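You operate a simulated robot arm through the tools that you are given. There is no shell and no other tool. Be economical: measure what you need, move in short steps, check, and stop when the job is done.

You are at the controls of a simulated robot arm. One attempt, no reset.

TASK
Top up the wash tub from the white jug, then test the pump.
Fine: level between the marks, spill none; jug back in its spot; tub switch on for a second or more, then off; lid shut. Set down upright: white jug.

The check looks at the end state, three seconds after you hand in, the way a careful person would. Anything else that was tipped, shoved, dropped, spilled or broken makes it a failure. Lids that push on must go on centred and level and be pressed home; caps that screw on are set level and turned clockwise until they are tight.

THE ROBOT
A 6-joint arm with a fingered hand on a trunk, on a base that drives. Base frame: it is fixed to the floor where the robot stands at the start and does not move with it; the origin is under the middle of the robot, x ahead of it, y to its left, z up; the surface under the hand at the start is at about z = 934. Lengths are in mm, angles in degrees, forces in N, time in s.
With the tool pointing down near the work surface it reaches from about 240 to 560 mm from the robot's upright axis, wherever it stands. Its first joint turns from -166.0 to 166.0 degrees. Places, roughly: black can [250, -1250, 1250]; black hose [900, -200, 900]; blue tub lid [600, -200, 900]; blue wash tub [600, -200, 500]; tub switch [400, -100, 800]. Payload 3.1 kg.
The TCP is the grasp point between the finger pads, 22 mm short of the fingertips. In the tool frame z runs along the fingers and y along their closing line. The gripper opens to 132 mm. The gripper's body begins 60 mm behind the TCP. The gripper is a hand of 4 fingers: y runs from the thumb to the fingers, the wrist lies at [0, 0, -218] in the tool frame, and closing takes about 1.5 s.
Orientation is told as [roll, pitch, yaw] about the base's x, y, z axes, in that order, counted from this pose: with the fingers straight down and closing along the base's y, the tool's x points along the base's -x, its y along +y and its z along -z.

THE INTERFACE
- The arm moves only by the tool nudge_tool. Its argument "steps" is text: rows parted by semicolons, each of 7 numbers parted by spaces: the shift along the base's x, y, z in mm, then the turn, a rotation vector about the base's x, y, z in rad, then the gripper command, from -1 (fully open) to 1 (shut), values between in proportion. In form: dx dy dz ax ay az grip; .... A call has 1 to 12 rows; each row is the pose to reach, as a shift and turn from the pose commanded when the call began. A row lasts 0.2 s, in which the tool goes at most 50 mm and 8.6 degrees; a call with a longer step from one row to the next is refused whole, and so is a gripper value outside its range. Where a pose cannot be reached the arm comes as near as it can. A force on the tool above 40 N (or 10 N above the force at the start of the call, whichever is more), or a blocked arm, ends the call early, and 0.2 s more pass. The fingers move at their own pace (about 153 mm/s each) and stop on an object; they squeeze with about 25 N. The grip force told is the motor's: it shows also when the fingers shut on nothing. Time passes only in rows, and 0.2 s behind the last, so rows that repeat a pose let the fingers close. The reply holds the time, the measured pose of the TCP, the force on the tool along the base axes, the opening and the grip force, in the units named above and with some noise, with the torque about the TCP (base axes, N m) and any sound that the robot's microphone picked up.
- Cameras (640 x 400 px; columns grow to the right, rows downward): "scene" is now at [3.9, 94.6, 1649.3]; the picture's right is [-0.66, -0.75, 0.00], its down [-0.53, 0.47, -0.71] and it looks along [0.53, -0.46, -0.71] (base axes); focal length 270 px, centre (320, 200). "wrist" rides on the gripper at [53, -53, -84] in the tool frame; the picture's right is [0.71, 0.71, 0.00], its down [-0.53, 0.53, -0.67] and it looks along [-0.47, 0.47, 0.74] (tool axes); focal length 247 px, centre (320, 200). There is no depth. A picture from a camera that has moved, and an enlarged one, comes with that camera's place and axes in the base frame and with its lens.
- grab_frame(camera): a new picture of that camera. It takes no simulated time.
- slide_trunk(by): slides the trunk up (or, below 0, down) by that many mm; the arm and the scene camera ride with it, the base frame stays. It gives what a move gives, with no picture.
- roll_base(legs): drives the robot by 1 to 6 legs, each [ahead, left, turn to the left] in mm, mm and degrees, along the robot's own axes; the way and the turn of a leg run together, so that a leg with both is an arc; at most 1500 mm and 180 degrees a leg. The arm and the cameras ride along, it lands a little off, and it stops where it bumps. It gives what a move gives.
- set_grasp(shape): the hand has 4 fingers and takes this shape, open, in about a second: jaw (thumb against the fingers, like two jaws); tri (thumb and two fingers); tip (a fingertip pinch); poke (one finger out to press); point (the index stretched); flat (the hand flat); cup (the hand cupped); fist (a fist). The gripper value then closes the fingers along that shape, each until it touches; the sizes above hold for jaw. It gives what a move gives, with no picture.
- pan_tilt(pan, tilt): turns the head with the scene camera to pan (to the left, within 155 degrees either way) and tilt (down, from -29 to 69), counted from straight ahead of the robot. It gives what a move gives.
- zoom(camera, box): a new picture of the part [left, top, right, bottom] of that camera's present view, enlarged. It takes no simulated time.
- sign_off(): hands the job in; it is judged then, once.

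Work in short steps. Places have to be worked out from the pictures, the camera data and where the tool is seen: move nearer, look again, correct. Check each grasp and each placing, and mend what went wrong. You have 120 turns and 98 pictures in all, those below and enlarged ones among them. Open the gripper and draw the arm clear of the work before you hand the job in, unless the task says otherwise; then end with one line.

The tools are called after "Request:" as a command line: name --argument value ..., lists and objects as JSON in quotes. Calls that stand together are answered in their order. nudge_tool: Moves the arm, as the interface text tells. Its arguments: {"type":"object","properties":{"steps":{"type":"string"}},"required":["steps"]} The other tools are called the same way: slide_trunk (by) slides the trunk up or down; set_grasp (shape) gives the hand a shape; roll_base (legs) drives the base; pan_tilt (pan, tilt) turns the head that bears the scene camera; grab_frame (camera) takes a picture; zoom (camera, box) takes an enlarged picture of a part of a camera's view; sign_off () hands the job in.

At the start:

```text
time: 0.0
position: [304.2, -142.3, 999.5]
ee_rot: [0.1, 0.1, 0.1]
force: [0.0, -0.5, -0.5]
wrist_torque: [-0.02, 0.0, 0.01]
finger_gap: 131.8
grip_force: 0.0
shape: jaw
trunk travel left (down, up): [-325.0, 61.0]
robot x, y, heading: [1.4, 0.8, -0.1]
head pan, tilt: [-41.1, 45.1]
```

scene: 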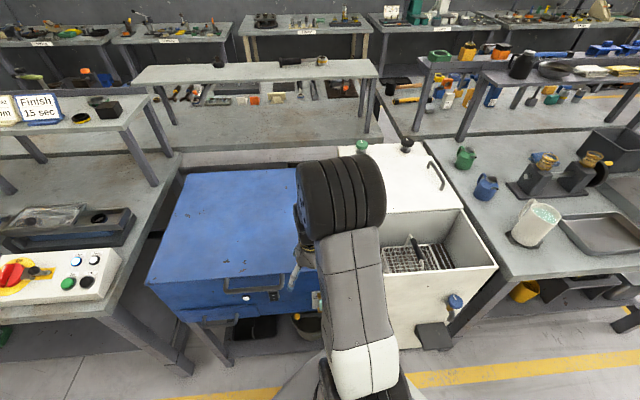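
wrist: 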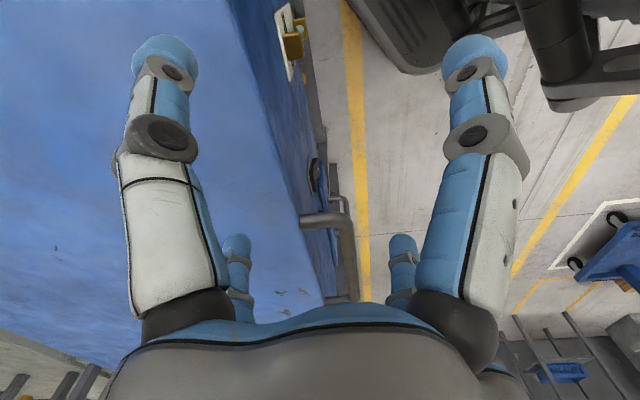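

The blue tub with its lid is in front of the arm, and a white jug stands on the right bench. I'll enlarge both areas to see more.

Request:
zoom --camera "scene" --box '[440, 120, 640, 320]'

Request:
zoom --camera "scene" --box '[140, 150, 400, 360]'

```text
2.00 times, centred on (540, 220) of scene
camera zoom: at [3.9, 94.6, 1649.3], right [-0.66, -0.75, 0.0], down [-0.53, 0.47, -0.71], along [0.53, -0.46, -0.71], focal length 539 px, centre (-120, 160)
```

zoom: 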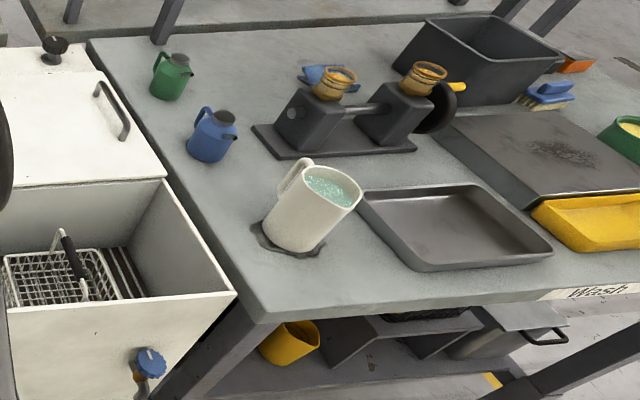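

```text
1.90 times, centred on (270, 255) of scene
camera zoom: at [3.9, 94.6, 1649.3], right [-0.66, -0.75, 0.0], down [-0.53, 0.47, -0.71], along [0.53, -0.46, -0.71], focal length 513 px, centre (415, 95)
```

zoom: 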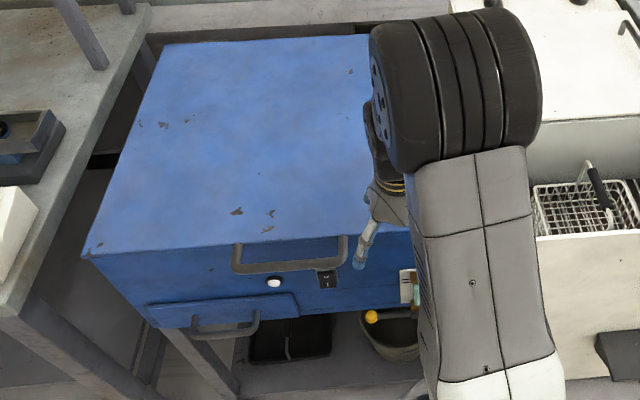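

I'll turn the head straight ahead and down to see the front of the tub. A second picture will look to the right toward the jug.

Request:
pan_tilt --pan -10 --tilt 58

Request:
grab_frame --camera "scene"

Request:
pan_tilt --pan -90 --tilt 45

Request:
grab_frame --camera "scene"

```text
time: 1.0
position: [304.3, -141.7, 998.8]
ee_rot: [0.0, 0.0, 0.0]
force: [-0.3, -0.9, -0.1]
wrist_torque: [-0.02, -0.02, -0.04]
finger_gap: 132.0
grip_force: 0.1
shape: jaw
trunk travel left (down, up): [-325.0, 61.0]
robot x, y, heading: [-2.7, -5.2, -0.0]
head pan, tilt: [-10.0, 58.0]
```

```text
93 pictures are left
camera scene: at [10.6, 136.0, 1632.4], right [-0.17, -0.98, 0.0], down [-0.83, 0.15, -0.53], along [0.52, -0.09, -0.85], focal length 270 px, centre (320, 200)
```

scene: 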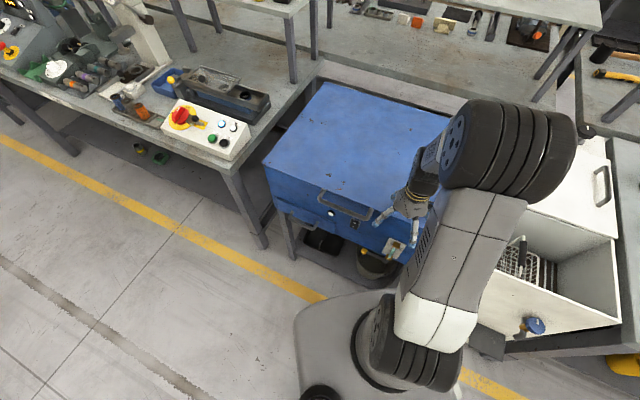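

```text
time: 2.5
position: [305.0, -142.0, 999.6]
ee_rot: [0.0, 0.0, 0.1]
force: [0.4, -0.3, 0.2]
wrist_torque: [-0.01, -0.01, 0.01]
finger_gap: 132.0
grip_force: 0.1
shape: jaw
trunk travel left (down, up): [-325.0, 61.0]
robot x, y, heading: [0.5, 1.4, -0.0]
head pan, tilt: [-90.0, 45.0]
```

```text
92 pictures are left
camera scene: at [-57.2, 66.7, 1649.4], right [-1.0, 0.0, 0.0], down [0.0, 0.71, -0.71], along [0.0, -0.71, -0.71], focal length 270 px, centre (320, 200)
```

scene: 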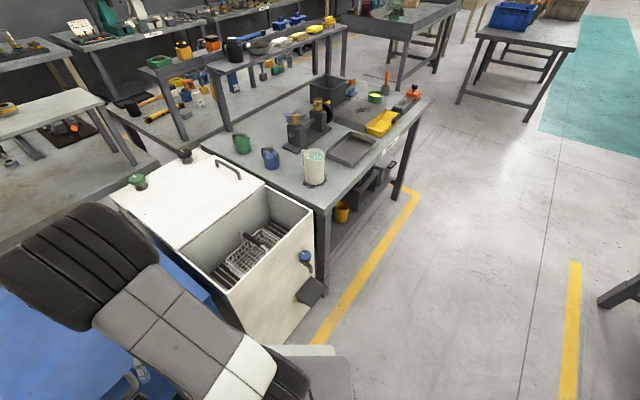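

Everything in the room is turned about -40° from my base frame, so the tub front faces back-left. I'll raise the arm, turn the robot square to the tub, back off, and look again.

Request:
nudge_tool --steps "0 0 50 0 0 0 -1; 0 0 100 0 0 0 -1; 0 0 150 0 0 0 -1; 0 0 150 0 0 0 -1"

Request:
roll_base --legs '[[-150, 0, 0], [0, 0, -40], [-100, 230, 0]]'

Request:
pan_tilt --pan 0 --tilt 45

Request:
grab_frame --camera "scene"

```text
time: 3.5
position: [303.6, -142.8, 1149.3]
ee_rot: [0.0, 0.1, 0.1]
force: [-0.2, -0.2, -0.8]
wrist_torque: [-0.01, 0.01, -0.01]
finger_gap: 132.0
grip_force: 0.0
shape: jaw
trunk travel left (down, up): [-325.0, 61.0]
robot x, y, heading: [-2.3, 0.8, 0.0]
head pan, tilt: [-90.0, 45.0]
```

```text
time: 8.1
position: [70.7, -57.0, 1148.1]
ee_rot: [0.0, 0.0, -38.6]
force: [0.4, -0.1, 0.1]
wrist_torque: [-0.02, -0.02, 0.01]
finger_gap: 132.1
grip_force: 0.0
shape: jaw
trunk travel left (down, up): [-325.0, 61.0]
robot x, y, heading: [-80.6, 243.8, -38.5]
head pan, tilt: [-90.0, 45.0]
```

```text
time: 9.7
position: [70.5, -57.3, 1147.4]
ee_rot: [-0.1, 0.0, -38.5]
force: [0.3, 0.4, -0.4]
wrist_torque: [0.02, 0.02, 0.01]
finger_gap: 131.9
grip_force: 0.1
shape: jaw
trunk travel left (down, up): [-325.0, 61.0]
robot x, y, heading: [-75.5, 243.8, -38.4]
head pan, tilt: [0.0, 45.0]
```

```text
91 pictures are left
camera scene: at [33.2, 346.0, 1649.4], right [-0.62, -0.78, 0.0], down [-0.55, 0.44, -0.71], along [0.55, -0.44, -0.71], focal length 270 px, centre (320, 200)
```

scene: 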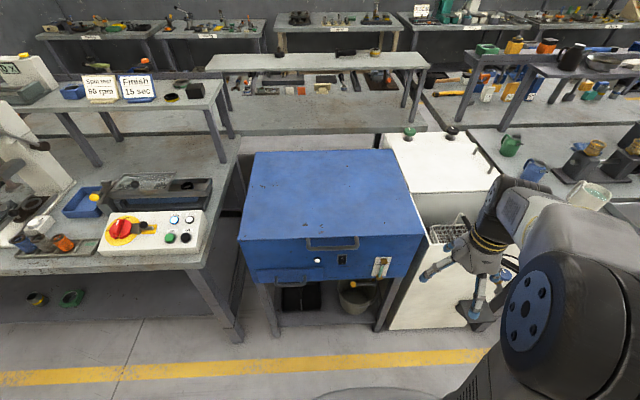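

Now I have a clear view of the tub, so I'll enlarge its front.

Request:
zoom --camera "scene" --box '[250, 220, 410, 320]'

Request:
zoom --camera "scene" --box '[220, 120, 440, 260]'

```text
4.00 times, centred on (330, 270) of scene
camera zoom: at [33.2, 346.0, 1649.4], right [-0.62, -0.78, 0.0], down [-0.55, 0.44, -0.71], along [0.55, -0.44, -0.71], focal length 1078 px, centre (280, -80)
```

zoom: 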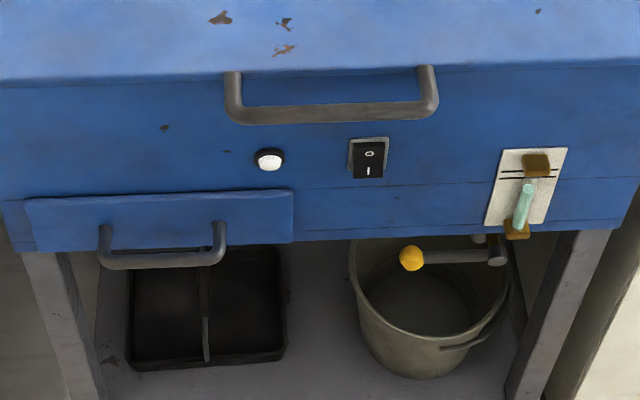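

```text
2.86 times, centred on (330, 190) of scene
camera zoom: at [33.2, 346.0, 1649.4], right [-0.62, -0.78, 0.0], down [-0.55, 0.44, -0.71], along [0.55, -0.44, -0.71], focal length 770 px, centre (291, 229)
```

zoom: 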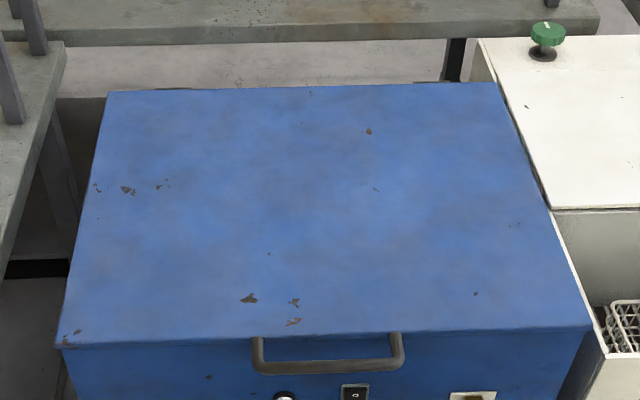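

The sight glass with two marks and a teal column is on the front right, with the switch under the handle and a drain lever I must avoid. I'll line up with the tub, which is about 2.4° further left, and swing the arm in front of it at height.

Request:
roll_base --legs '[[0, 95, 2.4]]'

Request:
nudge_tool --steps "25 31 0 0 0 0 -1; 50 62 0 0 0 0 -1; 75 93 0 0 0 0 -1; 100 124 0 0 0 0 -1; 125 155 0 0 0 0 -1; 125 155 0 0 0 0 -1"

Request:
grab_frame --camera "wrist"

Request:
grab_frame --camera "scene"

```text
time: 10.9
position: [143.0, 29.0, 1147.7]
ee_rot: [0.1, 0.0, -36.2]
force: [0.6, 0.4, -1.1]
wrist_torque: [-0.01, 0.02, -0.01]
finger_gap: 131.9
grip_force: 0.0
shape: jaw
trunk travel left (down, up): [-325.0, 61.0]
robot x, y, heading: [-15.8, 322.8, -36.1]
head pan, tilt: [0.0, 45.0]
```

```text
time: 12.3
position: [266.6, 181.2, 1150.7]
ee_rot: [0.0, 0.0, -36.2]
force: [0.3, -0.3, -0.7]
wrist_torque: [0.01, 0.01, 0.0]
finger_gap: 131.9
grip_force: 0.0
shape: jaw
trunk travel left (down, up): [-325.0, 61.0]
robot x, y, heading: [-21.6, 319.6, -36.2]
head pan, tilt: [0.0, 45.0]
```

```text
88 pictures are left
camera wrist: at [189.8, 169.6, 1236.1], right [-0.15, 0.99, 0.0], down [0.73, 0.11, 0.67], along [0.66, 0.1, -0.74], focal length 247 px, centre (320, 200)
```

wrist: 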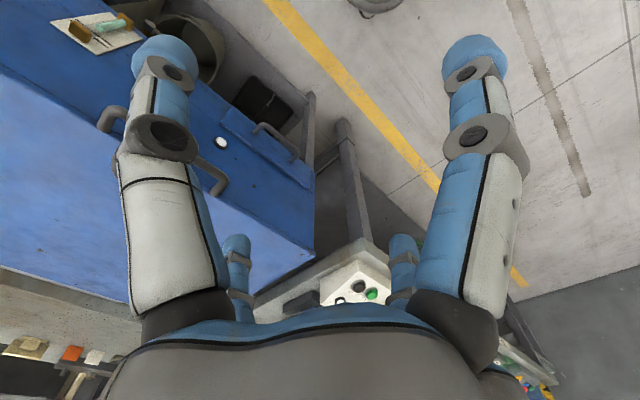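

```text
87 pictures are left
camera scene: at [87.7, 428.1, 1649.5], right [-0.59, -0.81, 0.0], down [-0.57, 0.42, -0.71], along [0.57, -0.42, -0.71], focal length 270 px, centre (320, 200)
```

scene: 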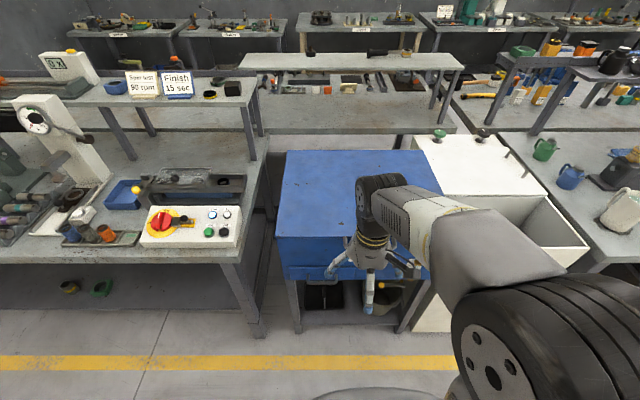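

The robot is now aligned: f=(.807,-.591), with the axis at F≈-206, L≈245. I'll pitch the hand to horizontal, fingers forward, while moving ahead above the lid's height.

Request:
nudge_tool --steps "18 -13 0 -0.0844 -0.1152 0 -1; 36 -26 0 -0.1688 -0.2305 0 -1; 54 -39 0 -0.2532 -0.3457 0 -1; 72 -52 0 -0.3376 -0.461 0 -1; 90 -65 0 -0.422 -0.5762 0 -1; 108 -78 0 -0.5064 -0.6914 0 -1; 126 -91 0 -0.5908 -0.8067 0 -1; 144 -104 0 -0.6752 -0.922 0 -1; 162 -117 0 -0.7596 -1.0372 0 -1; 180 -130 0 -0.844 -1.1524 0 -1; 194 -142 0 -0.9284 -1.2677 0 -1; 194 -142 0 -0.9284 -1.2677 0 -1"

```text
time: 14.9
position: [470.6, 59.2, 1152.0]
ee_rot: [-143.7, -89.9, 106.9]
force: [-0.3, 0.2, 0.2]
wrist_torque: [0.02, 0.02, 0.03]
finger_gap: 131.9
grip_force: 0.0
shape: jaw
out of reach, approached as far as the arm can: row 6, 7, 10, 11, 12
trunk travel left (down, up): [-325.0, 61.0]
robot x, y, heading: [-17.0, 319.5, -36.0]
head pan, tilt: [0.0, 45.0]
```

The hand is horizontal now. Next I'll roll it -90° about the forward axis so the jaws close vertically with the camera on top.

Request:
nudge_tool --steps "0 0 0 -0.1152 0.0844 0 -1; 0 0 0 -0.2305 0.1688 0 -1; 0 0 0 -0.3457 0.2532 0 -1; 0 0 0 -0.461 0.3376 0 -1; 0 0 0 -0.5762 0.422 0 -1; 0 0 0 -0.6914 0.5064 0 -1; 0 0 0 -0.8067 0.5908 0 -1; 0 0 0 -0.922 0.6752 0 -1; 0 0 0 -1.0372 0.7596 0 -1; 0 0 0 -1.1524 0.844 0 -1; 0 0 0 -1.2677 0.9284 0 -1; 0 0 0 -1.2677 0.9284 0 -1"

Request:
grab_frame --camera "wrist"

Request:
grab_frame --camera "scene"

```text
time: 17.5
position: [471.9, 62.6, 1150.8]
ee_rot: [-90.0, 0.2, 53.4]
force: [0.0, 0.1, -0.5]
wrist_torque: [0.02, 0.02, -0.02]
finger_gap: 131.8
grip_force: 0.0
shape: jaw
out of reach, approached as far as the arm can: row 8, 9, 10, 11, 12
trunk travel left (down, up): [-325.0, 61.0]
robot x, y, heading: [-12.7, 321.5, -36.0]
head pan, tilt: [0.0, 45.0]
```

```text
86 pictures are left
camera wrist: at [372.0, 68.2, 1206.7], right [-0.42, -0.57, -0.7], down [-0.22, 0.82, -0.53], along [0.88, -0.07, -0.47], focal length 247 px, centre (320, 200)
```

wrist: 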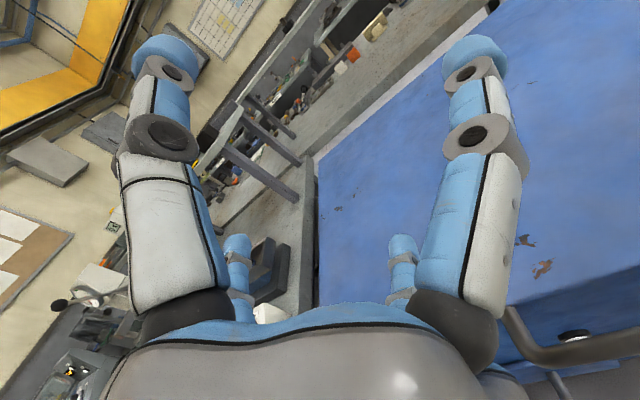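

```text
85 pictures are left
camera scene: at [88.3, 428.6, 1649.4], right [-0.59, -0.81, 0.0], down [-0.57, 0.42, -0.71], along [0.57, -0.42, -0.71], focal length 270 px, centre (320, 200)
```

scene: 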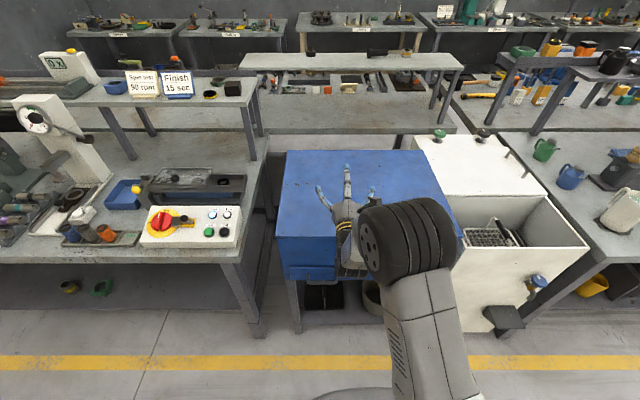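

The hand points along f at F≈344, L≈329, and rays from two cameras put the handle bar at F≈328, L≈150–320, z≈915. I'll back off, center on the handle, and come down in front of it with the jaws half open.

Request:
nudge_tool --steps "-37 -2 0 0 0 0 -1; -73 -4 0 0 0 0 -1; -110 -5 0 0 0 0 -1; -146 -7 0 0 0 0 -1; -146 -7 -45 0 0 0 -0.5; -146 -7 -90 0 0 0 0; -146 -7 -135 0 0 0 0; -146 -7 -180 0 0 0 0; -146 -7 -180 0 0 0 0"

Request:
grab_frame --camera "wrist"

Request:
grab_frame --camera "scene"

```text
time: 19.5
position: [344.4, 111.0, 978.4]
ee_rot: [-90.0, 0.2, 53.3]
force: [-0.4, -0.1, -0.1]
wrist_torque: [0.0, -0.02, 0.0]
finger_gap: 66.5
grip_force: 0.0
shape: jaw
out of reach, approached as far as the arm can: row 1, 2, 3, 4, 5, 6, 7, 8, 9
trunk travel left (down, up): [-325.0, 61.0]
robot x, y, heading: [-17.1, 323.3, -36.3]
head pan, tilt: [0.0, 45.0]
```

```text
84 pictures are left
camera wrist: at [243.8, 116.6, 1032.9], right [-0.42, -0.57, -0.71], down [-0.22, 0.82, -0.53], along [0.88, -0.06, -0.47], focal length 247 px, centre (320, 200)
```

wrist: 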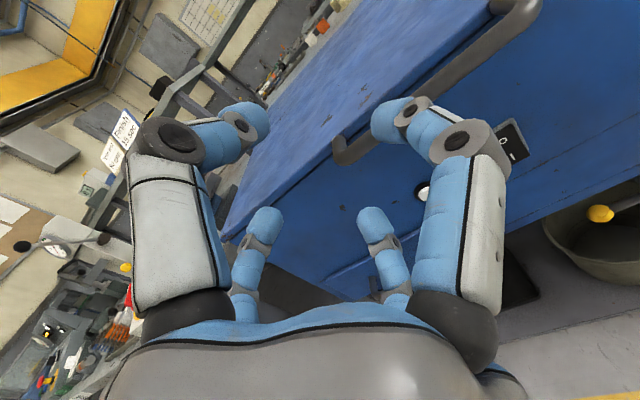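

```text
83 pictures are left
camera scene: at [88.1, 428.7, 1649.5], right [-0.59, -0.81, 0.0], down [-0.57, 0.42, -0.71], along [0.57, -0.42, -0.71], focal length 270 px, centre (320, 200)
```

scene: 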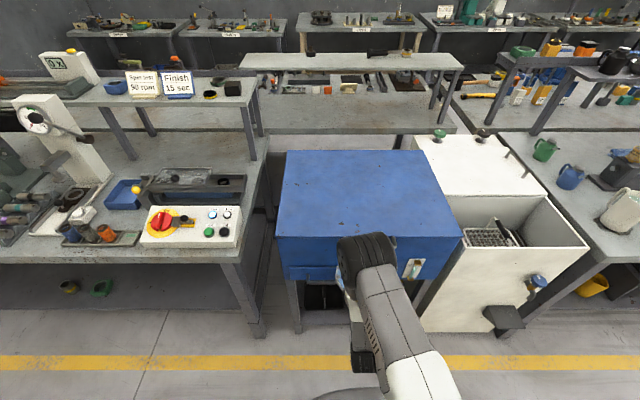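

The arm couldn't go further right, so the hand is at L≈293. I'll shift the base right to bring it to the handle's middle.

Request:
roll_base --legs '[[0, -58, 0]]'

Request:
nudge_tool --steps "0 0 -35 0 0 0 0; 0 0 -68 0 0 0 0; 0 0 -68 0 0 0 0"

Request:
grab_frame --camera "wrist"

```text
time: 20.4
position: [310.2, 61.6, 977.7]
ee_rot: [-89.9, -0.1, 53.4]
force: [-0.2, -0.8, 0.0]
wrist_torque: [0.0, 0.02, 0.0]
finger_gap: 66.3
grip_force: 0.1
shape: jaw
trunk travel left (down, up): [-325.0, 61.0]
robot x, y, heading: [-53.6, 276.5, -36.2]
head pan, tilt: [0.0, 45.0]
```

```text
time: 21.2
position: [310.1, 62.3, 909.7]
ee_rot: [-89.9, 0.1, 53.2]
force: [0.4, -0.7, 0.2]
wrist_torque: [-0.01, -0.02, -0.03]
finger_gap: 66.2
grip_force: 0.1
shape: jaw
trunk travel left (down, up): [-325.0, 61.0]
robot x, y, heading: [-48.3, 274.2, -36.4]
head pan, tilt: [0.0, 45.0]
```

```text
82 pictures are left
camera wrist: at [210.0, 69.2, 966.0], right [-0.42, -0.57, -0.71], down [-0.22, 0.82, -0.53], along [0.88, -0.07, -0.47], focal length 247 px, centre (320, 200)
```

wrist: 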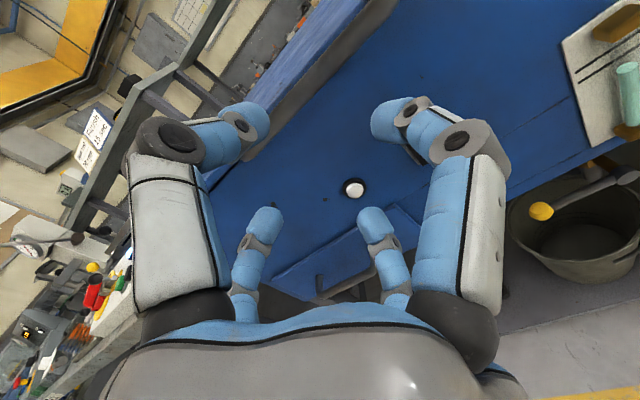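

The bar reads at z≈920, F≈328, and the hand is level with it. I'll advance so the jaws straddle the bar.

Request:
nudge_tool --steps "30 -22 4 0 0 0 0; 60 -44 8 0 0 0 0; 89 -65 8 0 0 0 0; 89 -65 8 0 0 0 0"

Request:
grab_frame --camera "wrist"

```text
time: 22.2
position: [411.0, 22.3, 920.8]
ee_rot: [-89.9, 0.1, 52.4]
force: [-2.1, 0.1, -2.8]
wrist_torque: [-0.03, 0.02, 0.02]
finger_gap: 66.2
grip_force: 0.0
shape: jaw
out of reach, approached as far as the arm can: row 1, 2, 3, 4
trunk travel left (down, up): [-325.0, 61.0]
robot x, y, heading: [-52.2, 275.8, -36.3]
head pan, tilt: [0.0, 45.0]
```

```text
81 pictures are left
camera wrist: at [309.5, 30.0, 975.5], right [-0.43, -0.56, -0.71], down [-0.21, 0.82, -0.53], along [0.88, -0.08, -0.47], focal length 247 px, centre (320, 200)
```

wrist: 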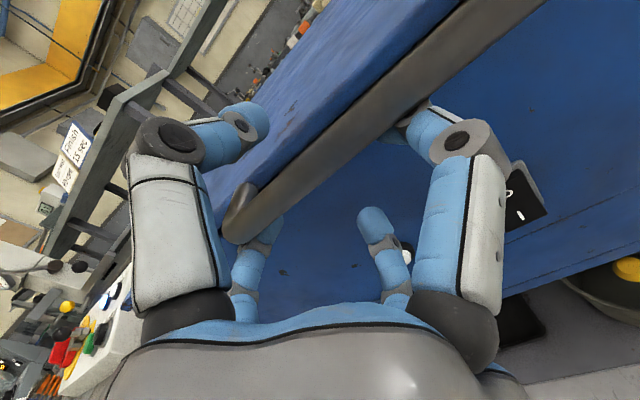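

The bar sits between the jaws with the lower fingers beneath it. I'll lift gently and watch the force.

Request:
nudge_tool --steps "0 0 20 0 0 0 0; 0 0 40 0 0 0 0; 2 -1 60 0 0 0 0; 4 -3 80 0 0 0 0; 8 -6 100 0 0 0 0; 8 -6 100 0 0 0 0"

Request:
grab_frame --camera "scene"

```text
time: 23.6
position: [418.0, 23.3, 1019.5]
ee_rot: [-89.9, 0.2, 52.9]
force: [-1.1, -1.4, -2.9]
wrist_torque: [0.02, 0.03, -0.01]
finger_gap: 66.5
grip_force: 0.1
shape: jaw
out of reach, approached as far as the arm can: row 1, 2, 3, 4, 5, 6
trunk travel left (down, up): [-325.0, 61.0]
robot x, y, heading: [-49.1, 270.7, -36.4]
head pan, tilt: [0.0, 45.0]
```

```text
80 pictures are left
camera scene: at [54.4, 381.1, 1649.4], right [-0.59, -0.81, 0.0], down [-0.57, 0.42, -0.71], along [0.57, -0.42, -0.71], focal length 270 px, centre (320, 200)
```

scene: 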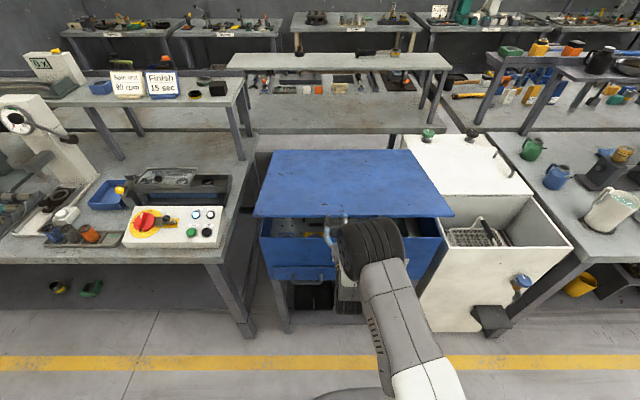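

The lid lifts easily (about 3 N) on its rear hinge. I'll keep lifting along its arc.

Request:
nudge_tool --steps "4 -3 35 0 0 0 0; 10 -7 70 0 0 0 0; 18 -13 105 0 0 0 0; 28 -20 140 0 0 0 0; 42 -30 175 0 0 0 0; 60 -43 210 0 0 0 0; 60 -43 210 0 0 0 0"

Request:
grab_frame --camera "scene"

Request:
grab_frame --camera "wrist"

```text
time: 25.2
position: [479.2, -18.9, 1224.7]
ee_rot: [-89.9, 0.1, 53.3]
force: [0.2, 0.2, -1.0]
wrist_torque: [-0.01, -0.02, 0.02]
finger_gap: 66.1
grip_force: 0.1
shape: jaw
trunk travel left (down, up): [-325.0, 61.0]
robot x, y, heading: [-56.1, 272.7, -36.0]
head pan, tilt: [0.0, 45.0]
```

```text
79 pictures are left
camera scene: at [54.4, 381.7, 1649.4], right [-0.59, -0.81, 0.0], down [-0.57, 0.42, -0.71], along [0.57, -0.42, -0.71], focal length 270 px, centre (320, 200)
```

scene: 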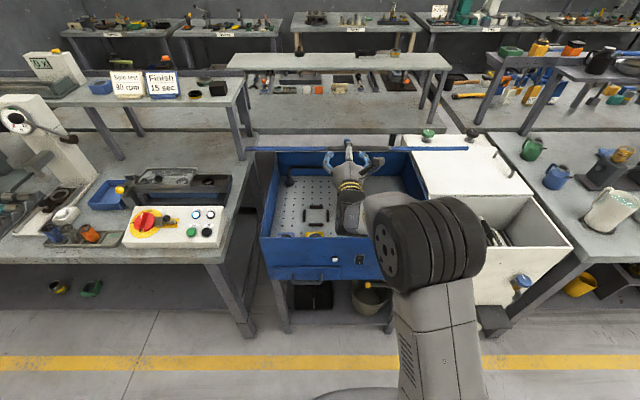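

```text
78 pictures are left
camera wrist: at [378.3, -11.9, 1280.2], right [-0.42, -0.57, -0.71], down [-0.22, 0.82, -0.53], along [0.88, -0.07, -0.47], focal length 247 px, centre (320, 200)
```

wrist: 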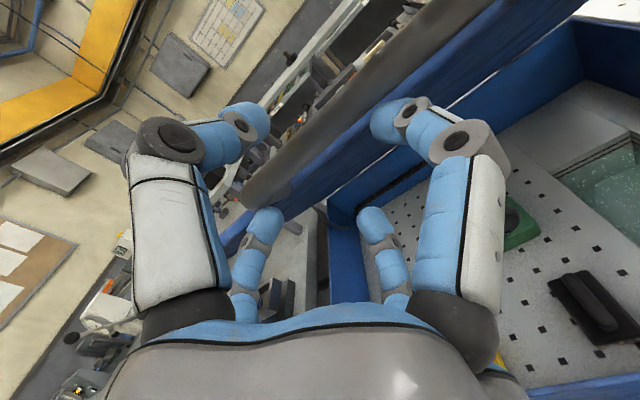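

The lid is at about 32° with almost no force on the hand, and inside I see a grate with water at the right rear. I'll keep following the arc to about 58°.

Request:
nudge_tool --steps "14 -10 25 0 0 0 0; 27 -20 48 0 0 0 0; 45 -33 77 0 0 0 0; 66 -48 103 0 0 0 0; 88 -64 128 0 0 0 0; 117 -86 155 0 0 0 0; 140 -102 172 0 0 0 0; 140 -102 172 0 0 0 0"

Request:
grab_frame --camera "scene"

```text
time: 27.0
position: [596.1, -105.6, 1388.4]
ee_rot: [-89.9, 0.2, 53.3]
force: [0.4, -0.8, -0.7]
wrist_torque: [0.0, 0.03, 0.02]
finger_gap: 66.2
grip_force: 0.1
shape: jaw
out of reach, approached as far as the arm can: row 6, 7, 8
trunk travel left (down, up): [-325.0, 61.0]
robot x, y, heading: [-53.6, 272.9, -36.4]
head pan, tilt: [0.0, 45.0]
```

```text
77 pictures are left
camera scene: at [54.8, 380.9, 1649.4], right [-0.59, -0.81, 0.0], down [-0.57, 0.42, -0.71], along [0.57, -0.42, -0.71], focal length 270 px, centre (320, 200)
```

scene: 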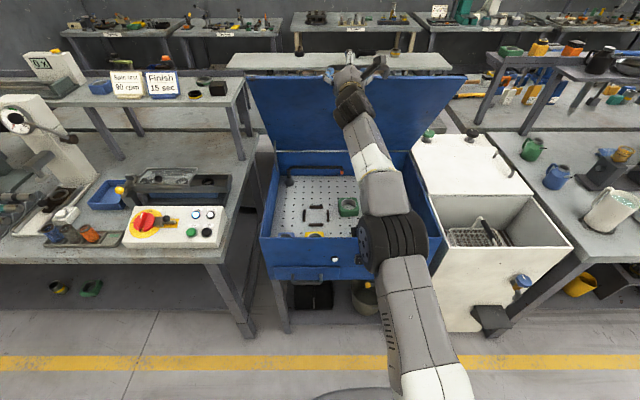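

The lid is at about 57° and the arm is near its reach limit. I'll open the jaws and lower the hand slightly to see whether the lid holds by itself.

Request:
nudge_tool --steps "0 0 0 0 0 0 -0.5; 0 0 0 0 0 0 -1; -8 6 -10 0 0 0 -1; -8 6 -10 0 0 0 -1"

Request:
grab_frame --camera "scene"

Request:
grab_frame --camera "wrist"

```text
time: 28.0
position: [590.0, -104.8, 1383.8]
ee_rot: [-90.2, 0.0, 52.2]
force: [-0.6, -0.5, 0.1]
wrist_torque: [0.02, 0.0, 0.01]
finger_gap: 131.8
grip_force: 0.1
shape: jaw
out of reach, approached as far as the arm can: row 3
trunk travel left (down, up): [-325.0, 61.0]
robot x, y, heading: [-50.2, 276.0, -36.4]
head pan, tilt: [0.0, 45.0]
```

```text
76 pictures are left
camera scene: at [54.8, 381.3, 1649.4], right [-0.59, -0.81, 0.0], down [-0.57, 0.42, -0.71], along [0.57, -0.42, -0.71], focal length 270 px, centre (320, 200)
```

scene: 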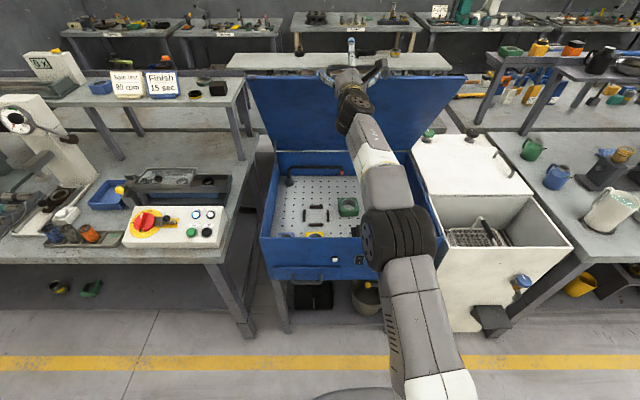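

```text
75 pictures are left
camera wrist: at [488.7, -97.4, 1438.7], right [-0.43, -0.56, -0.71], down [-0.2, 0.82, -0.53], along [0.88, -0.08, -0.47], focal length 247 px, centre (320, 200)
```

wrist: 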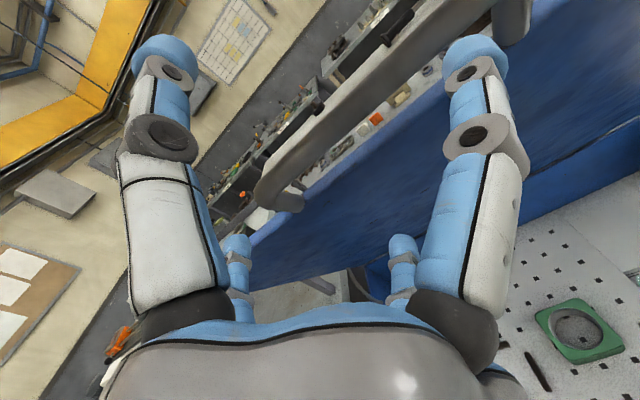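

The lid stays put by itself, so friction holds it. I'll withdraw the hand and look at the tub's inside.

Request:
nudge_tool --steps "-32 24 0 0 0 0 -1; -65 47 0 0 0 0 -1; -97 71 0 0 0 0 -1; -130 95 0 0 0 0 -1; -160 117 0 0 0 0 -1; -160 117 0 0 0 0 -1"

Request:
grab_frame --camera "scene"

Request:
grab_frame --camera "wrist"

```text
time: 29.4
position: [427.6, 18.3, 1376.5]
ee_rot: [-89.9, 0.1, 53.3]
force: [0.3, 0.4, -0.7]
wrist_torque: [-0.01, -0.01, 0.03]
finger_gap: 131.8
grip_force: 0.1
shape: jaw
out of reach, approached as far as the arm can: row 1
trunk travel left (down, up): [-325.0, 61.0]
robot x, y, heading: [-54.8, 269.4, -36.1]
head pan, tilt: [0.0, 45.0]
```

```text
74 pictures are left
camera scene: at [55.1, 381.0, 1649.4], right [-0.59, -0.81, 0.0], down [-0.57, 0.42, -0.71], along [0.57, -0.42, -0.71], focal length 270 px, centre (320, 200)
```

scene: 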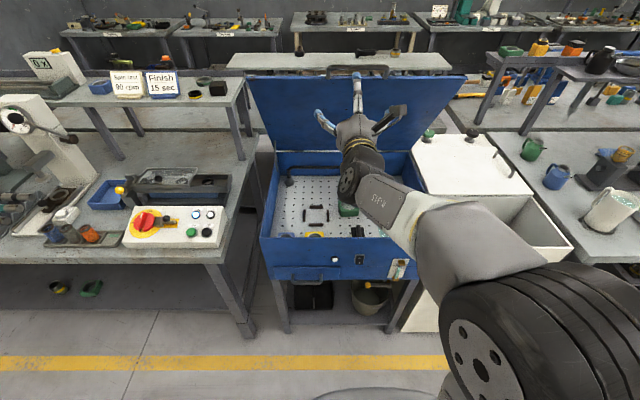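

```text
73 pictures are left
camera wrist: at [326.7, 26.0, 1432.4], right [-0.42, -0.57, -0.71], down [-0.22, 0.82, -0.53], along [0.88, -0.07, -0.47], focal length 247 px, centre (320, 200)
```

wrist: 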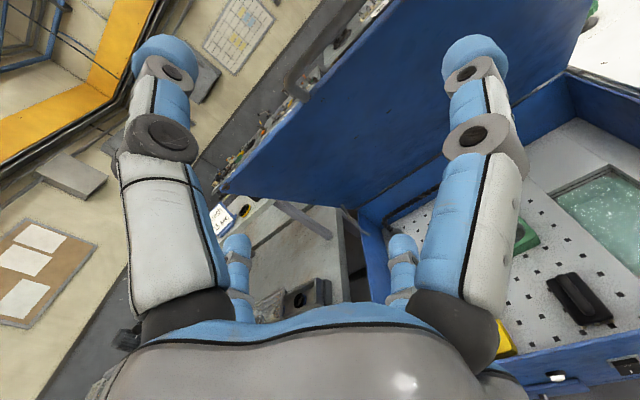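

The lid stands open unaided, and the fill basin is at about F≈575, L≈70. I'll drive right along the aisle to the jug.

Request:
roll_base --legs '[[-40, 0, 0], [0, -760, 0]]'

Request:
grab_frame --camera "scene"

Request:
grab_frame --camera "wrist"

```text
time: 34.0
position: [-56.9, -573.0, 1377.6]
ee_rot: [-89.9, 0.1, 53.2]
force: [-0.2, 0.4, 1.1]
wrist_torque: [0.01, 0.03, 0.01]
finger_gap: 131.8
grip_force: 0.0
shape: jaw
trunk travel left (down, up): [-325.0, 61.0]
robot x, y, heading: [-538.0, -314.5, -36.7]
head pan, tilt: [0.0, 45.0]
```

```text
72 pictures are left
camera scene: at [-429.6, -210.2, 1649.5], right [-0.59, -0.81, 0.0], down [-0.57, 0.42, -0.71], along [0.57, -0.42, -0.71], focal length 270 px, centre (320, 200)
```

scene: 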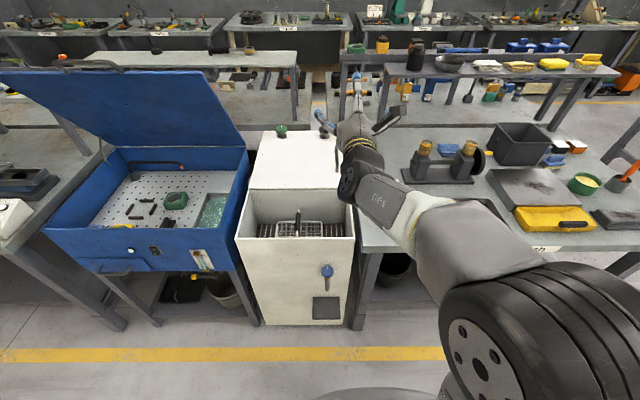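

```text
71 pictures are left
camera wrist: at [-158.6, -566.4, 1432.8], right [-0.43, -0.57, -0.71], down [-0.22, 0.82, -0.53], along [0.88, -0.07, -0.47], focal length 247 px, centre (320, 200)
```

wrist: 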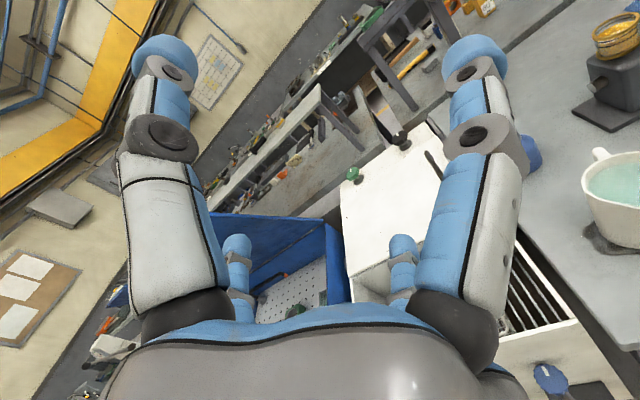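

The jug's handle points away from me, toward +F. I need a clear view of its width, so I'll move the base further right and look with both cameras.

Request:
roll_base --legs '[[0, -260, 0]]'

Request:
grab_frame --camera "wrist"

Request:
pan_tilt --pan 15 --tilt 50

Request:
grab_frame --camera "scene"

```text
time: 35.9
position: [-211.1, -783.6, 1376.8]
ee_rot: [-90.0, 0.1, 53.3]
force: [0.5, -0.3, 0.1]
wrist_torque: [-0.03, -0.02, -0.01]
finger_gap: 131.8
grip_force: 0.1
shape: jaw
trunk travel left (down, up): [-325.0, 61.0]
robot x, y, heading: [-688.9, -528.4, -36.3]
head pan, tilt: [0.0, 45.0]
```

```text
70 pictures are left
camera wrist: at [-312.2, -775.4, 1432.7], right [-0.42, -0.57, -0.71], down [-0.22, 0.82, -0.53], along [0.88, -0.07, -0.47], focal length 247 px, centre (320, 200)
```

wrist: 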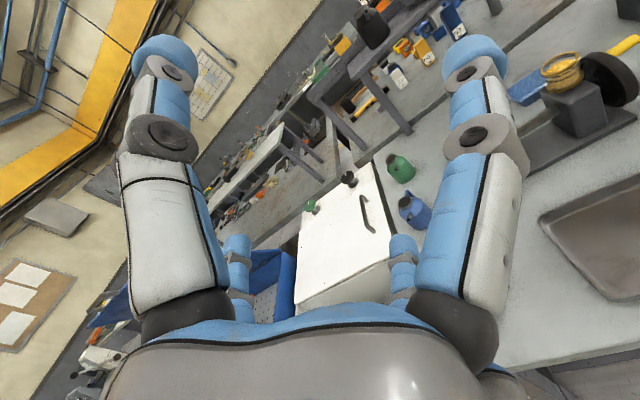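

```text
time: 36.7
position: [-211.7, -781.6, 1378.4]
ee_rot: [-90.0, 0.1, 53.3]
force: [-0.4, 1.3, 0.3]
wrist_torque: [0.0, 0.02, 0.0]
finger_gap: 132.0
grip_force: 0.1
shape: jaw
trunk travel left (down, up): [-325.0, 61.0]
robot x, y, heading: [-690.9, -526.0, -36.4]
head pan, tilt: [15.0, 50.0]
```

```text
69 pictures are left
camera scene: at [-577.0, -398.7, 1642.5], right [-0.36, -0.93, 0.0], down [-0.71, 0.28, -0.64], along [0.6, -0.23, -0.77], focal length 270 px, centre (320, 200)
```

scene: 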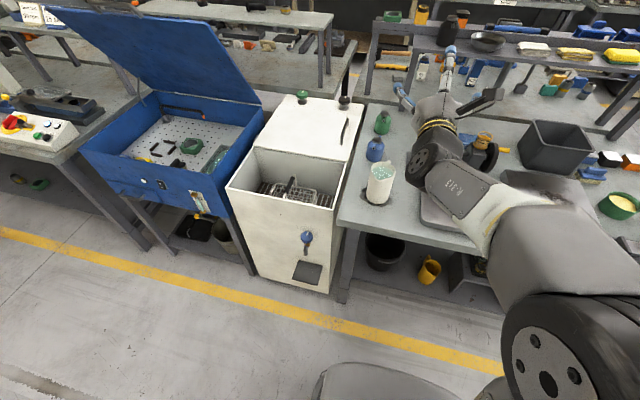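

Request:
zoom --camera "scene" --box '[340, 150, 420, 210]'

```text
6.67 times, centred on (380, 180) of scene
camera zoom: at [-577.0, -398.7, 1642.5], right [-0.36, -0.93, 0.0], down [-0.71, 0.28, -0.64], along [0.6, -0.23, -0.77], focal length 1797 px, centre (-80, 333)
```

zoom: 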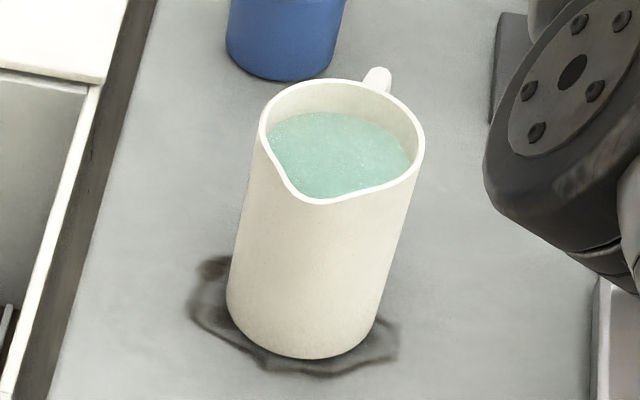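

The jug is about 85 mm across with its rim at z≈1033, the spout toward me and the handle away. That fits the jaw around the body. I'll roll the hand back so it closes horizontally, and center the base on the jug.

Request:
nudge_tool --steps "-10 7 0 0.1152 -0.0844 0 -1; -20 15 0 0.2305 -0.1688 0 -1; -30 22 0 0.3457 -0.2532 0 -1; -40 29 0 0.461 -0.3376 0 -1; -50 37 0 0.5762 -0.422 0 -1; -60 44 0 0.6914 -0.5064 0 -1; -64 47 0 0.8067 -0.5908 0 -1; -64 47 0 0.922 -0.6752 0 -1; -64 47 0 1.0372 -0.7596 0 -1; -64 47 0 1.1524 -0.844 0 -1; -64 47 0 1.2677 -0.9284 0 -1; -64 47 0 1.2677 -0.9284 0 -1"

Request:
roll_base --legs '[[0, 95, 0], [80, 0, 0]]'

Request:
grab_frame --camera "wrist"

Request:
pan_tilt --pan 0 --tilt 55

Request:
grab_frame --camera "scene"

```text
time: 39.3
position: [-274.6, -734.8, 1377.6]
ee_rot: [2.1, -89.5, -38.3]
force: [-0.1, -1.3, -0.1]
wrist_torque: [-0.01, 0.0, -0.03]
finger_gap: 132.0
grip_force: 0.1
shape: jaw
trunk travel left (down, up): [-325.0, 61.0]
robot x, y, heading: [-688.0, -527.0, -36.2]
head pan, tilt: [15.0, 50.0]
```

```text
time: 41.0
position: [-153.2, -707.2, 1376.1]
ee_rot: [-11.4, -89.3, -24.8]
force: [0.6, -0.5, 0.1]
wrist_torque: [0.01, -0.02, 0.01]
finger_gap: 132.2
grip_force: 0.1
shape: jaw
trunk travel left (down, up): [-325.0, 61.0]
robot x, y, heading: [-567.3, -498.8, -36.6]
head pan, tilt: [15.0, 50.0]
```

```text
67 pictures are left
camera wrist: at [-254.2, -700.9, 1326.2], right [0.41, 0.57, -0.71], down [-0.22, 0.82, 0.53], along [0.88, -0.06, 0.46], focal length 247 px, centre (320, 200)
```

wrist: 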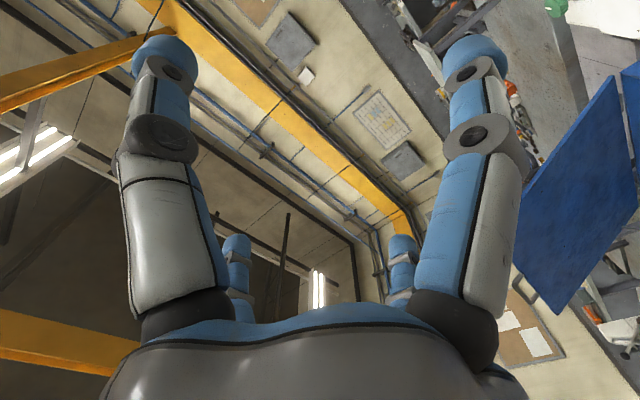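

```text
time: 41.8
position: [-153.6, -705.1, 1377.8]
ee_rot: [-11.9, -89.5, -24.2]
force: [0.3, -0.1, 0.4]
wrist_torque: [-0.03, 0.01, 0.0]
finger_gap: 131.8
grip_force: 0.0
shape: jaw
trunk travel left (down, up): [-325.0, 61.0]
robot x, y, heading: [-569.1, -497.8, -36.4]
head pan, tilt: [0.0, 55.0]
```

```text
66 pictures are left
camera scene: at [-470.4, -385.4, 1636.0], right [-0.59, -0.81, 0.0], down [-0.66, 0.48, -0.57], along [0.46, -0.34, -0.82], focal length 270 px, centre (320, 200)
```

scene: 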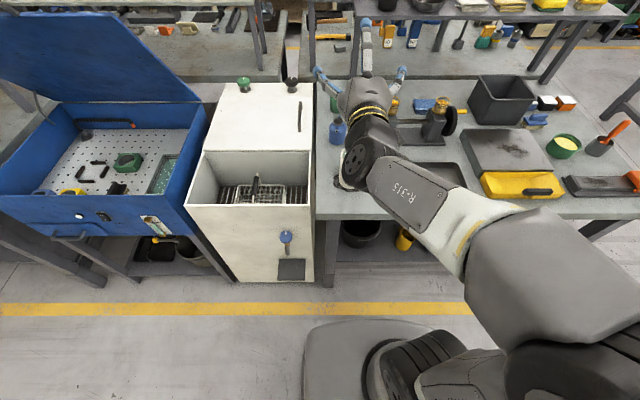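

In this roll the wrist camera faces upward, which is useless. I'll roll the hand the other way (-180° in total) so the camera looks down over the jug.

Request:
nudge_tool --steps "0 0 0 -0.1152 0.0844 0 -1; 0 0 0 -0.2305 0.1688 0 -1; 0 0 0 -0.3457 0.2532 0 -1; 0 0 0 -0.461 0.3376 0 -1; 0 0 0 -0.5762 0.422 0 -1; 0 0 0 -0.6914 0.5064 0 -1; 0 0 0 -0.8067 0.5908 0 -1; 0 0 0 -0.922 0.6752 0 -1; 0 0 0 -1.0372 0.7596 0 -1; 0 0 0 -1.1524 0.844 0 -1; 0 0 0 -1.2677 0.9284 0 -1; 0 0 0 -1.2677 0.9284 0 -1"

Request:
nudge_tool --steps "0 0 0 -0.1152 0.0844 0 -1; 0 0 0 -0.2305 0.1688 0 -1; 0 0 0 -0.3457 0.2532 0 -1; 0 0 0 -0.461 0.3376 0 -1; 0 0 0 -0.5762 0.422 0 -1; 0 0 0 -0.6914 0.5064 0 -1; 0 0 0 -0.8067 0.5908 0 -1; 0 0 0 -0.922 0.6752 0 -1; 0 0 0 -1.0372 0.7596 0 -1; 0 0 0 -1.1524 0.844 0 -1; 0 0 0 -1.2677 0.9284 0 -1; 0 0 0 -1.2677 0.9284 0 -1"

Request:
grab_frame --camera "wrist"

```text
time: 44.4
position: [-153.6, -705.6, 1378.1]
ee_rot: [-89.9, 0.3, 53.3]
force: [0.0, -0.2, 0.2]
wrist_torque: [0.02, 0.01, -0.01]
finger_gap: 131.6
grip_force: 0.1
shape: jaw
trunk travel left (down, up): [-325.0, 61.0]
robot x, y, heading: [-570.2, -495.8, -36.3]
head pan, tilt: [0.0, 55.0]
```

```text
time: 47.0
position: [-152.7, -706.4, 1377.3]
ee_rot: [151.4, 89.4, -64.7]
force: [0.3, 0.1, 0.6]
wrist_torque: [0.02, 0.01, -0.02]
finger_gap: 131.7
grip_force: 0.0
shape: jaw
trunk travel left (down, up): [-325.0, 61.0]
robot x, y, heading: [-571.1, -498.2, -36.5]
head pan, tilt: [0.0, 55.0]
```

```text
65 pictures are left
camera wrist: at [-192.1, -614.3, 1431.0], right [-0.42, -0.56, 0.71], down [-0.85, -0.03, -0.53], along [0.32, -0.83, -0.46], focal length 247 px, centre (320, 200)
```

wrist: 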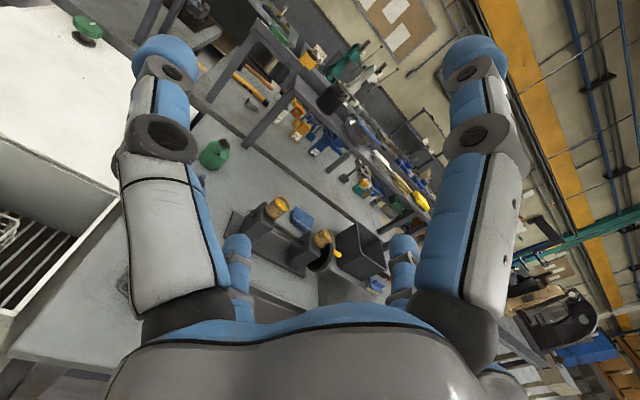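

Reached, and the camera now looks down over the work. I'll descend in front of the jug to z≈1090 and look.

Request:
nudge_tool --steps "-10 -5 -45 0 0 0 -1; -20 -10 -90 0 0 0 -1; -30 -15 -135 0 0 0 -1; -30 -15 -180 0 0 0 -1; -30 -15 -225 0 0 0 -1; -30 -15 -270 0 0 0 -1; -30 -15 -285 0 0 0 -1; -30 -15 -285 0 0 0 -1"

Request:
grab_frame --camera "wrist"

Request:
grab_frame --camera "scene"

```text
time: 48.8
position: [-181.9, -714.7, 1092.5]
ee_rot: [166.7, 89.4, -49.7]
force: [0.4, 0.0, 0.2]
wrist_torque: [0.02, 0.01, 0.01]
finger_gap: 131.7
grip_force: 0.1
shape: jaw
out of reach, approached as far as the arm can: row 3, 4, 5, 6, 7, 8
trunk travel left (down, up): [-325.0, 61.0]
robot x, y, heading: [-567.7, -495.6, -36.2]
head pan, tilt: [0.0, 55.0]
```

```text
64 pictures are left
camera wrist: at [-218.3, -622.2, 1146.8], right [-0.43, -0.56, 0.71], down [-0.85, -0.03, -0.53], along [0.32, -0.83, -0.46], focal length 247 px, centre (320, 200)
```

wrist: 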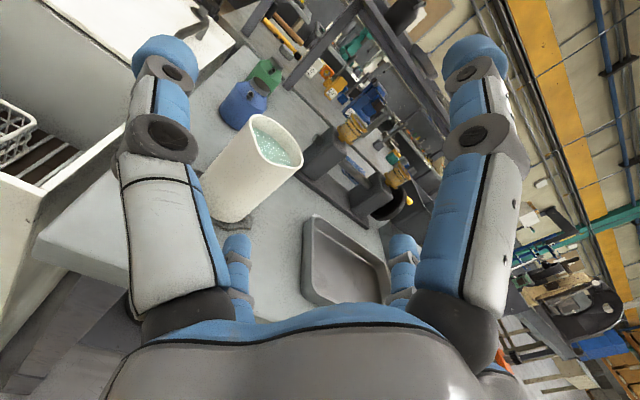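

```text
63 pictures are left
camera scene: at [-469.9, -385.8, 1636.0], right [-0.59, -0.81, 0.0], down [-0.66, 0.48, -0.57], along [0.46, -0.34, -0.82], focal length 270 px, centre (320, 200)
```

scene: 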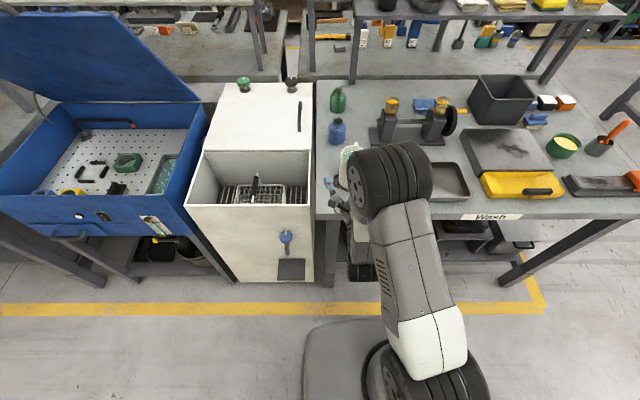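

Combining rays from both cameras puts the jug's rim center at (-63,-814,1027), or F≈430, L≈-694. I'll descend to z≈975 and look before advancing.

Request:
nudge_tool --steps "-3 -4 -40 0 0 0 -1; -6 -8 -80 0 0 0 -1; -6 -8 -118 0 0 0 -1; -6 -8 -118 0 0 0 -1"

Request:
grab_frame --camera "wrist"

```text
time: 49.8
position: [-185.3, -716.0, 975.4]
ee_rot: [166.7, 89.4, -50.0]
force: [0.3, 0.2, -0.5]
wrist_torque: [0.04, -0.02, -0.01]
finger_gap: 131.8
grip_force: 0.1
shape: jaw
out of reach, approached as far as the arm can: row 1, 2, 3, 4
trunk travel left (down, up): [-325.0, 61.0]
robot x, y, heading: [-568.7, -497.4, -36.2]
head pan, tilt: [0.0, 55.0]
```

```text
62 pictures are left
camera wrist: at [-222.5, -624.4, 1028.6], right [-0.43, -0.56, 0.71], down [-0.85, -0.03, -0.53], along [0.32, -0.83, -0.46], focal length 247 px, centre (320, 200)
```

wrist: 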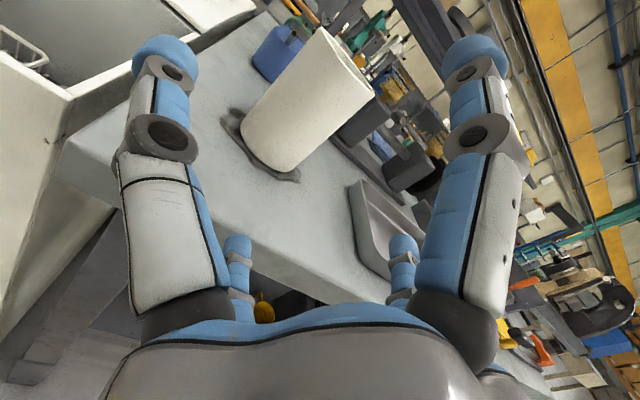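

The jug's axis passes midway between the fingers at L≈-692, against my -687. I'll advance two-thirds of the way and check.

Request:
nudge_tool --steps "26 -21 0 0 0 0 -1; 53 -42 0 0 0 0 -1; 80 -64 0 0 0 0 -1; 80 -64 0 0 0 0 -1"

Request:
grab_frame --camera "wrist"

```text
time: 50.8
position: [-92.9, -753.4, 972.7]
ee_rot: [163.1, 89.6, -54.0]
force: [-0.2, -0.5, -0.1]
wrist_torque: [0.01, 0.02, -0.03]
finger_gap: 131.7
grip_force: 0.0
shape: jaw
out of reach, approached as far as the arm can: row 1, 2, 3, 4
trunk travel left (down, up): [-325.0, 61.0]
robot x, y, heading: [-571.1, -499.5, -36.4]
head pan, tilt: [0.0, 55.0]
```

```text
61 pictures are left
camera wrist: at [-128.8, -660.3, 1028.5], right [-0.43, -0.56, 0.71], down [-0.85, -0.02, -0.53], along [0.31, -0.83, -0.46], focal length 247 px, centre (320, 200)
```

wrist: 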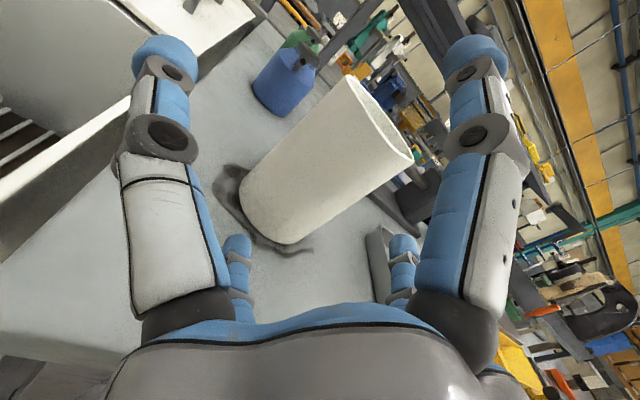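

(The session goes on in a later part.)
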